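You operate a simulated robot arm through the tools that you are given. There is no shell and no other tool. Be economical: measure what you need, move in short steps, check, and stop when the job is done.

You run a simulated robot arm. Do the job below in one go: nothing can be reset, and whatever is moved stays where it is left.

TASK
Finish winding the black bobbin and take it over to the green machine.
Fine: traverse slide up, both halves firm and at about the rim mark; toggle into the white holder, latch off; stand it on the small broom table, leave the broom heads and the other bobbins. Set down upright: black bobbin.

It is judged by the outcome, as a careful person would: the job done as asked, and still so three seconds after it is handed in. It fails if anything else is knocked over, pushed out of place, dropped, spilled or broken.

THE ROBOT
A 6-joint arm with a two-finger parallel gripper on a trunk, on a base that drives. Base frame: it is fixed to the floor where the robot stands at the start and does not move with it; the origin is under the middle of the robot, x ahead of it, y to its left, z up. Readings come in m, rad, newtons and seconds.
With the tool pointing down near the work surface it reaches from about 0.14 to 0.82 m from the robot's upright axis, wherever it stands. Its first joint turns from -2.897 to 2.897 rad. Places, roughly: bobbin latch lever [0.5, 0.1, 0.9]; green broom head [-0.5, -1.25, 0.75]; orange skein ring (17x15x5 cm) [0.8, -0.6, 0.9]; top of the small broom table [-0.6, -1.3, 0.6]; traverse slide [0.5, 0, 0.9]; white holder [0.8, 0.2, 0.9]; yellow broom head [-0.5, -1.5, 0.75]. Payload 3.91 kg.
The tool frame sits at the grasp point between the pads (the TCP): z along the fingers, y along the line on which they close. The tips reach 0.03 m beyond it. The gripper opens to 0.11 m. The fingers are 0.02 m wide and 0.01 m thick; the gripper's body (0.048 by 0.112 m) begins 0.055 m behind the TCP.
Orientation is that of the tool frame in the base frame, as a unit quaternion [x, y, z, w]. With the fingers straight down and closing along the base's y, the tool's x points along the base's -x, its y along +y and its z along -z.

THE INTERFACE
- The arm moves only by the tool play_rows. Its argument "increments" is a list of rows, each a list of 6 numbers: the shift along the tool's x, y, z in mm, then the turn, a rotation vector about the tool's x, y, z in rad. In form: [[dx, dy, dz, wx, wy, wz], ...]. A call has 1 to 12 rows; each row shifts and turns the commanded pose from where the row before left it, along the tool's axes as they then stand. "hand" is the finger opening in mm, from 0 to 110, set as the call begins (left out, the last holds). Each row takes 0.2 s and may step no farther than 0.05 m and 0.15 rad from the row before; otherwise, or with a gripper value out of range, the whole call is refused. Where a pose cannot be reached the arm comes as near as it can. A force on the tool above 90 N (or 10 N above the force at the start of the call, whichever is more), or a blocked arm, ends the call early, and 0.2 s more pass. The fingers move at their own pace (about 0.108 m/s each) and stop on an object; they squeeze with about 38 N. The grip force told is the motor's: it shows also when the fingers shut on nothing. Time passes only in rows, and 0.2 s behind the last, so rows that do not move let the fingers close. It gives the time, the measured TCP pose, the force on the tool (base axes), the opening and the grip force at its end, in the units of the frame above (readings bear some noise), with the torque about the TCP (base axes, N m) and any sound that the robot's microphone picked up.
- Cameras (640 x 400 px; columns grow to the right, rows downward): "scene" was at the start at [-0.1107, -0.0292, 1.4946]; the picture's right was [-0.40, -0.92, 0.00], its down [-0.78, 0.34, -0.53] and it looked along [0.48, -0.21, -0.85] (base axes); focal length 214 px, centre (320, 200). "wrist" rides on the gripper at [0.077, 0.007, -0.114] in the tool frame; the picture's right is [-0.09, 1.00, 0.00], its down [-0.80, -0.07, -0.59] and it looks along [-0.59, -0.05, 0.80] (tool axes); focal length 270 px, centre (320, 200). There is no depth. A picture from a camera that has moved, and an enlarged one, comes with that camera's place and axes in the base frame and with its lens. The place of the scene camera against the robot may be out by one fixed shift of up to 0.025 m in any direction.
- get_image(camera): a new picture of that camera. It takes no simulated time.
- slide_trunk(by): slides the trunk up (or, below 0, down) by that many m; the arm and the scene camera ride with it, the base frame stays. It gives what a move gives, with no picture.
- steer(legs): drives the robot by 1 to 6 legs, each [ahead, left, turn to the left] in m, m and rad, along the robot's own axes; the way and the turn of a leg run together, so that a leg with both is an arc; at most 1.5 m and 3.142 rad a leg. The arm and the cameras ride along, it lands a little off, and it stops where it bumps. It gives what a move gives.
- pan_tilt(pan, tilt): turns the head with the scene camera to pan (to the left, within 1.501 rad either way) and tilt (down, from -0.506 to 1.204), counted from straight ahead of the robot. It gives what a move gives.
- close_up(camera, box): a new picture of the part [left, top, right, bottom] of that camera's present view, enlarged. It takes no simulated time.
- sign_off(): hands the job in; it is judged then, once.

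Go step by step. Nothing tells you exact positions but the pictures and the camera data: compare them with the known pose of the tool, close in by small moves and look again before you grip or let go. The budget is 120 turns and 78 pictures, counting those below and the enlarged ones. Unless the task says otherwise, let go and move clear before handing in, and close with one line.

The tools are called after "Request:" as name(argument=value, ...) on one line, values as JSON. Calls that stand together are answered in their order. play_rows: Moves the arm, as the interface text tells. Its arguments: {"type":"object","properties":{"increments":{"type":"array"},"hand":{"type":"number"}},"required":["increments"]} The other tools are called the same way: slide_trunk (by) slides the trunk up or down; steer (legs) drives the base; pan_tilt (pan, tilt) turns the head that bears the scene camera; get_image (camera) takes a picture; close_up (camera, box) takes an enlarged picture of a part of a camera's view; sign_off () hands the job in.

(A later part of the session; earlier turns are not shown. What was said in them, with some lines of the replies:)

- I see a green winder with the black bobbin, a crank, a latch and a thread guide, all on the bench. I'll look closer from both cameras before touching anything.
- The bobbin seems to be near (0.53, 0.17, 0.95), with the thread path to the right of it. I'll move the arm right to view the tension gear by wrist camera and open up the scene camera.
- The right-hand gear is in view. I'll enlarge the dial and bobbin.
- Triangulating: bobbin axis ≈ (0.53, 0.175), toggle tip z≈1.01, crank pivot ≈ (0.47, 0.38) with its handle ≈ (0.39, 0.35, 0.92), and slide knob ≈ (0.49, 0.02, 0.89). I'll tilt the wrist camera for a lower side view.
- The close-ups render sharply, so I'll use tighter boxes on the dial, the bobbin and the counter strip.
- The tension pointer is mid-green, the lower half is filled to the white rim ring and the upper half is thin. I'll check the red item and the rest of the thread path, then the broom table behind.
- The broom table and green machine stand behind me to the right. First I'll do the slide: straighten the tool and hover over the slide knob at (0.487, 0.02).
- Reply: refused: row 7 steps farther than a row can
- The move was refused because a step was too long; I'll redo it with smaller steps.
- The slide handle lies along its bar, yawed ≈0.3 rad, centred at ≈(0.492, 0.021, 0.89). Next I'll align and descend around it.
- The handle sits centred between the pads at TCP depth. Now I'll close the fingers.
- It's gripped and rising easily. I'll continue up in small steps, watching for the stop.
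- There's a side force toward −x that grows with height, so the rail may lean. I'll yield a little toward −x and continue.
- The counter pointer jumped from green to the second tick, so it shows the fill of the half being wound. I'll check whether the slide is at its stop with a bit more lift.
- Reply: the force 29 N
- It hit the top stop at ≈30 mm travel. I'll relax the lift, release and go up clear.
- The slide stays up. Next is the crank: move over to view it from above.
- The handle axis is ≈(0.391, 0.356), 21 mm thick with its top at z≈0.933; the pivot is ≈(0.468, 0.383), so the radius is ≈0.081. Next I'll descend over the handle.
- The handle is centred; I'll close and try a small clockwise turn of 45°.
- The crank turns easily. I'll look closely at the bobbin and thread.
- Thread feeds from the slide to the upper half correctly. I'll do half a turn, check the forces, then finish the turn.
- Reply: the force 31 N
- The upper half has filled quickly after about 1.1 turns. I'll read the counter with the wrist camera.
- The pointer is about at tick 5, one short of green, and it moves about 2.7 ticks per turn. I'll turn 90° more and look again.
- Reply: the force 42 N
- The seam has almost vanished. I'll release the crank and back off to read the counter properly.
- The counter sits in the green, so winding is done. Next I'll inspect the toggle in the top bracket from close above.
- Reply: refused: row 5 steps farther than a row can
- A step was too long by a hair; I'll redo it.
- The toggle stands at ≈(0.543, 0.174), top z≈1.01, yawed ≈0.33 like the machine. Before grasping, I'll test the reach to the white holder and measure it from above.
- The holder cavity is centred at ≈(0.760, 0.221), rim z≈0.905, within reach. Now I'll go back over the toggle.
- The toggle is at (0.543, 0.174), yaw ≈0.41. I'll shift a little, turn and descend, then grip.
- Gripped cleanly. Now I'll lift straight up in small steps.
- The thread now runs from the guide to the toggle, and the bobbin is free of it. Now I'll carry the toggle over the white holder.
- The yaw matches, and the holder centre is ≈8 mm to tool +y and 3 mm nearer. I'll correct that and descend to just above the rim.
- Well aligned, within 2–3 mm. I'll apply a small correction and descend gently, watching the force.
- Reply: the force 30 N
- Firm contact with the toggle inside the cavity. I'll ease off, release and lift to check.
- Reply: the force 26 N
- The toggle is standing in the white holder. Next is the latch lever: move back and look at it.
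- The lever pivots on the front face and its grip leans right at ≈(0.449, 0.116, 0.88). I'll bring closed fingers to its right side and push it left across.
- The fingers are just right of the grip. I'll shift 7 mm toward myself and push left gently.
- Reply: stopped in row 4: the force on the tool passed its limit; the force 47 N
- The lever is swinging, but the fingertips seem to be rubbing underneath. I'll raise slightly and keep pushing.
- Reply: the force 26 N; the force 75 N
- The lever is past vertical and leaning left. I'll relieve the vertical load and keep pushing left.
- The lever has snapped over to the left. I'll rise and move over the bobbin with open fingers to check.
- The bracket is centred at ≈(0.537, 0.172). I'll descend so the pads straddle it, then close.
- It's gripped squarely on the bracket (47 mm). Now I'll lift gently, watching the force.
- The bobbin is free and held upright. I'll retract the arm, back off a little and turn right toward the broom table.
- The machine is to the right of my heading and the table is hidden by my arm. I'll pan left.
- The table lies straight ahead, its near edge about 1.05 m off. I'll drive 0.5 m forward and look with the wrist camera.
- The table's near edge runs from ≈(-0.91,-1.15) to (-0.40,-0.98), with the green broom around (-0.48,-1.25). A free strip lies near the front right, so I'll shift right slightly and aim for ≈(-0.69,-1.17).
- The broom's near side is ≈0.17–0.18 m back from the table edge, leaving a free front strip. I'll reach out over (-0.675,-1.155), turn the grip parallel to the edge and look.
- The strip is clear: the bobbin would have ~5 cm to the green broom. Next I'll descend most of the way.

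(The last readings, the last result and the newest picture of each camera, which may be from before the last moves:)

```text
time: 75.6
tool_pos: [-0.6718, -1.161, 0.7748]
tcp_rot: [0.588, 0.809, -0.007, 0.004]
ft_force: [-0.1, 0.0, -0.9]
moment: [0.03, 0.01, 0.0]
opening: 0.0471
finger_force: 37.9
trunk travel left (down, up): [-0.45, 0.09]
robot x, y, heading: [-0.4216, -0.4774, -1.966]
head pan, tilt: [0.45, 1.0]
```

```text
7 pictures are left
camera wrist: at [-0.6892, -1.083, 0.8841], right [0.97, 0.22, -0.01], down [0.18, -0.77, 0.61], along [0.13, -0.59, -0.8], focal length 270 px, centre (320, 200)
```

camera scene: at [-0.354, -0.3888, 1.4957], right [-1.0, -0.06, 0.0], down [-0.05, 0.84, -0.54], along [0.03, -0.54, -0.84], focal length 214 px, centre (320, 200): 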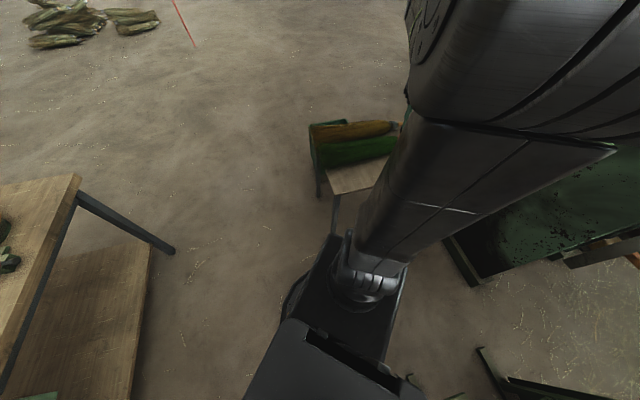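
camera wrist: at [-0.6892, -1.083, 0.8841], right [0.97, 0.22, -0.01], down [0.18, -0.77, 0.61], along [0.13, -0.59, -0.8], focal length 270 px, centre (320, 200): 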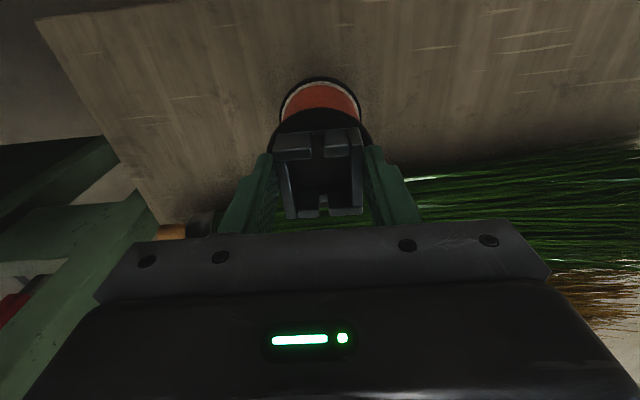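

Still clear. Now the final descent in small steps to contact.

Request:
play_rows(increments=[[0, 0, 15, 0, 0, 0], [0, 0, 15, 0, 0, 0], [0, 0, 10, 0, 0, 0], [0, 0, 0, 0, 0, 0]])

Request:
play_rows(increments=[[0, 0, 4, 0, 0, 0], [0, 0, 4, 0, 0, 0], [0, 0, 0, 0, 0, 0]])

```text
time: 76.6
tool_pos: [-0.6741, -1.1603, 0.7362]
tcp_rot: [0.588, 0.808, -0.009, 0.004]
ft_force: [-0.7, -0.1, 20.0]
moment: [0.33, -0.39, 0.01]
opening: 0.0473
finger_force: 38.4
trunk travel left (down, up): [-0.45, 0.09]
robot x, y, heading: [-0.4195, -0.475, -1.963]
head pan, tilt: [0.45, 1.0]
```

```text
time: 77.4
tool_pos: [-0.6739, -1.1605, 0.7296]
tcp_rot: [0.589, 0.808, -0.011, 0.004]
ft_force: [1.8, 1.5, 44.3]
moment: [0.28, -0.64, 0.08]
opening: 0.0469
finger_force: 38.5
trunk travel left (down, up): [-0.45, 0.09]
robot x, y, heading: [-0.4185, -0.4729, -1.964]
head pan, tilt: [0.45, 1.0]
```

It's on the table. I'll relieve the load, then open.

Request:
play_rows(increments=[[0, 0, -3, 0, 0, 0], [0, 0, -3, 0, 0, 0], [0, 0, 0, 0, 0, 0]])

Request:
close_up(camera="wrist", box=[220, 40, 420, 240])

```text
time: 78.2
tool_pos: [-0.6754, -1.1603, 0.7298]
tcp_rot: [0.588, 0.809, -0.006, 0.003]
ft_force: [-0.8, -5.7, 13.5]
moment: [-0.84, -0.29, -0.11]
opening: 0.047
finger_force: 38.1
trunk travel left (down, up): [-0.45, 0.09]
robot x, y, heading: [-0.4204, -0.4755, -1.97]
head pan, tilt: [0.45, 1.0]
```

```text
2.00 times, centred on (320, 140) of wrist
camera zoom: at [-0.6927, -1.0838, 0.8415], right [0.98, 0.22, -0.01], down [0.18, -0.78, 0.61], along [0.13, -0.59, -0.8], focal length 541 px, centre (320, 320)
```

zoom: 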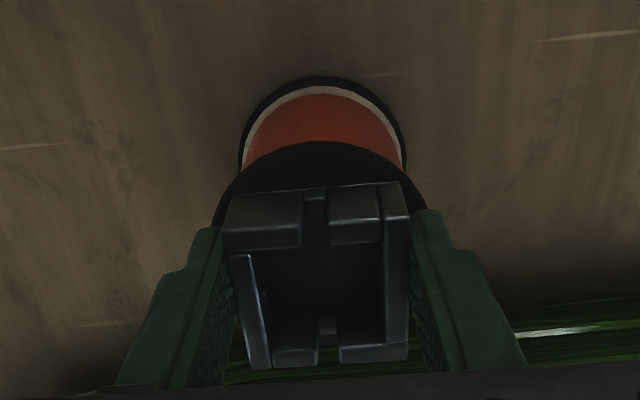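

Looks seated. I'll open and lift straight up.

Request:
play_rows(increments=[[0, 0, 0, 0, 0, 0], [0, 0, 0, 0, 0, 0], [0, 0, 0, 0, 0, 0]], hand=80)

Request:
play_rows(increments=[[0, 0, -15, 0, 0, 0], [0, 0, -25, 0, 0, 0], [0, 0, -45, 0, 0, 0], [0, 0, -45, 0, 0, 0], [0, 0, -45, 0, 0, 0], [40, 0, 0, 0, 0, 0], [40, 0, 0, 0, 0, 0]])

Request:
get_image(camera="wrist")

```text
time: 79.0
tool_pos: [-0.6758, -1.1596, 0.7305]
tcp_rot: [0.589, 0.808, -0.006, 0.003]
ft_force: [0.0, 0.8, 3.3]
moment: [0.08, -0.1, -0.01]
opening: 0.0801
finger_force: 0.1
trunk travel left (down, up): [-0.45, 0.09]
robot x, y, heading: [-0.4208, -0.4718, -1.966]
head pan, tilt: [0.45, 1.0]
```

```text
time: 80.6
tool_pos: [-0.703, -1.0821, 0.9052]
tcp_rot: [0.589, 0.808, -0.007, 0.004]
ft_force: [0.4, -0.4, 0.1]
moment: [0.01, -0.02, -0.03]
opening: 0.08
finger_force: 0.1
trunk travel left (down, up): [-0.45, 0.09]
robot x, y, heading: [-0.4176, -0.4711, -1.963]
head pan, tilt: [0.45, 1.0]
```

```text
5 pictures are left
camera wrist: at [-0.7211, -1.0045, 1.0154], right [0.98, 0.22, -0.01], down [0.18, -0.77, 0.61], along [0.13, -0.59, -0.8], focal length 270 px, centre (320, 200)
```

wrist: 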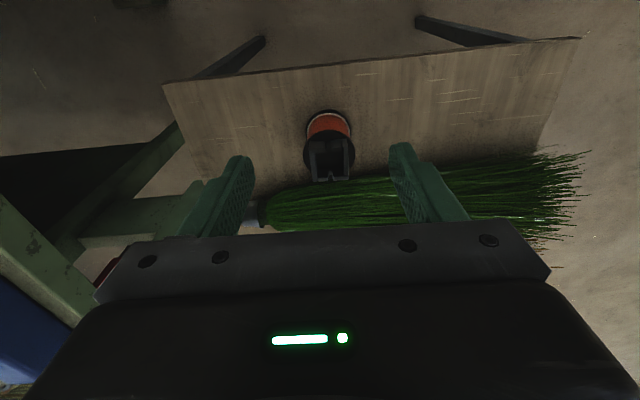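

The bobbin stands upright in front of the brooms, with the gripper clear. One last close look.

Request:
close_up(camera="wrist", box=[270, 90, 390, 200])

```text
3.64 times, centred on (330, 145) of wrist
camera zoom: at [-0.7211, -1.0045, 1.0154], right [0.98, 0.22, -0.01], down [0.18, -0.77, 0.61], along [0.13, -0.59, -0.8], focal length 983 px, centre (284, 400)
```

zoom: 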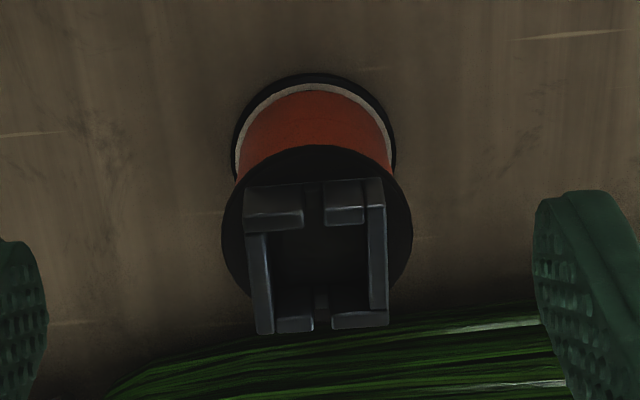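

The bobbin is upright on the table with both halves at the rim mark, and it is clear of the broom. I'll hand the job in.

Request:
sign_off()

```text
The job is handed in.
```

The black bobbin is wound on both halves to about the rim mark, with the tension dial in the green. It stands upright on the small broom table by the green machine, the traverse slide is up, the toggle is in the white holder, and the latch is off. The broom heads and other bobbins were left alone.
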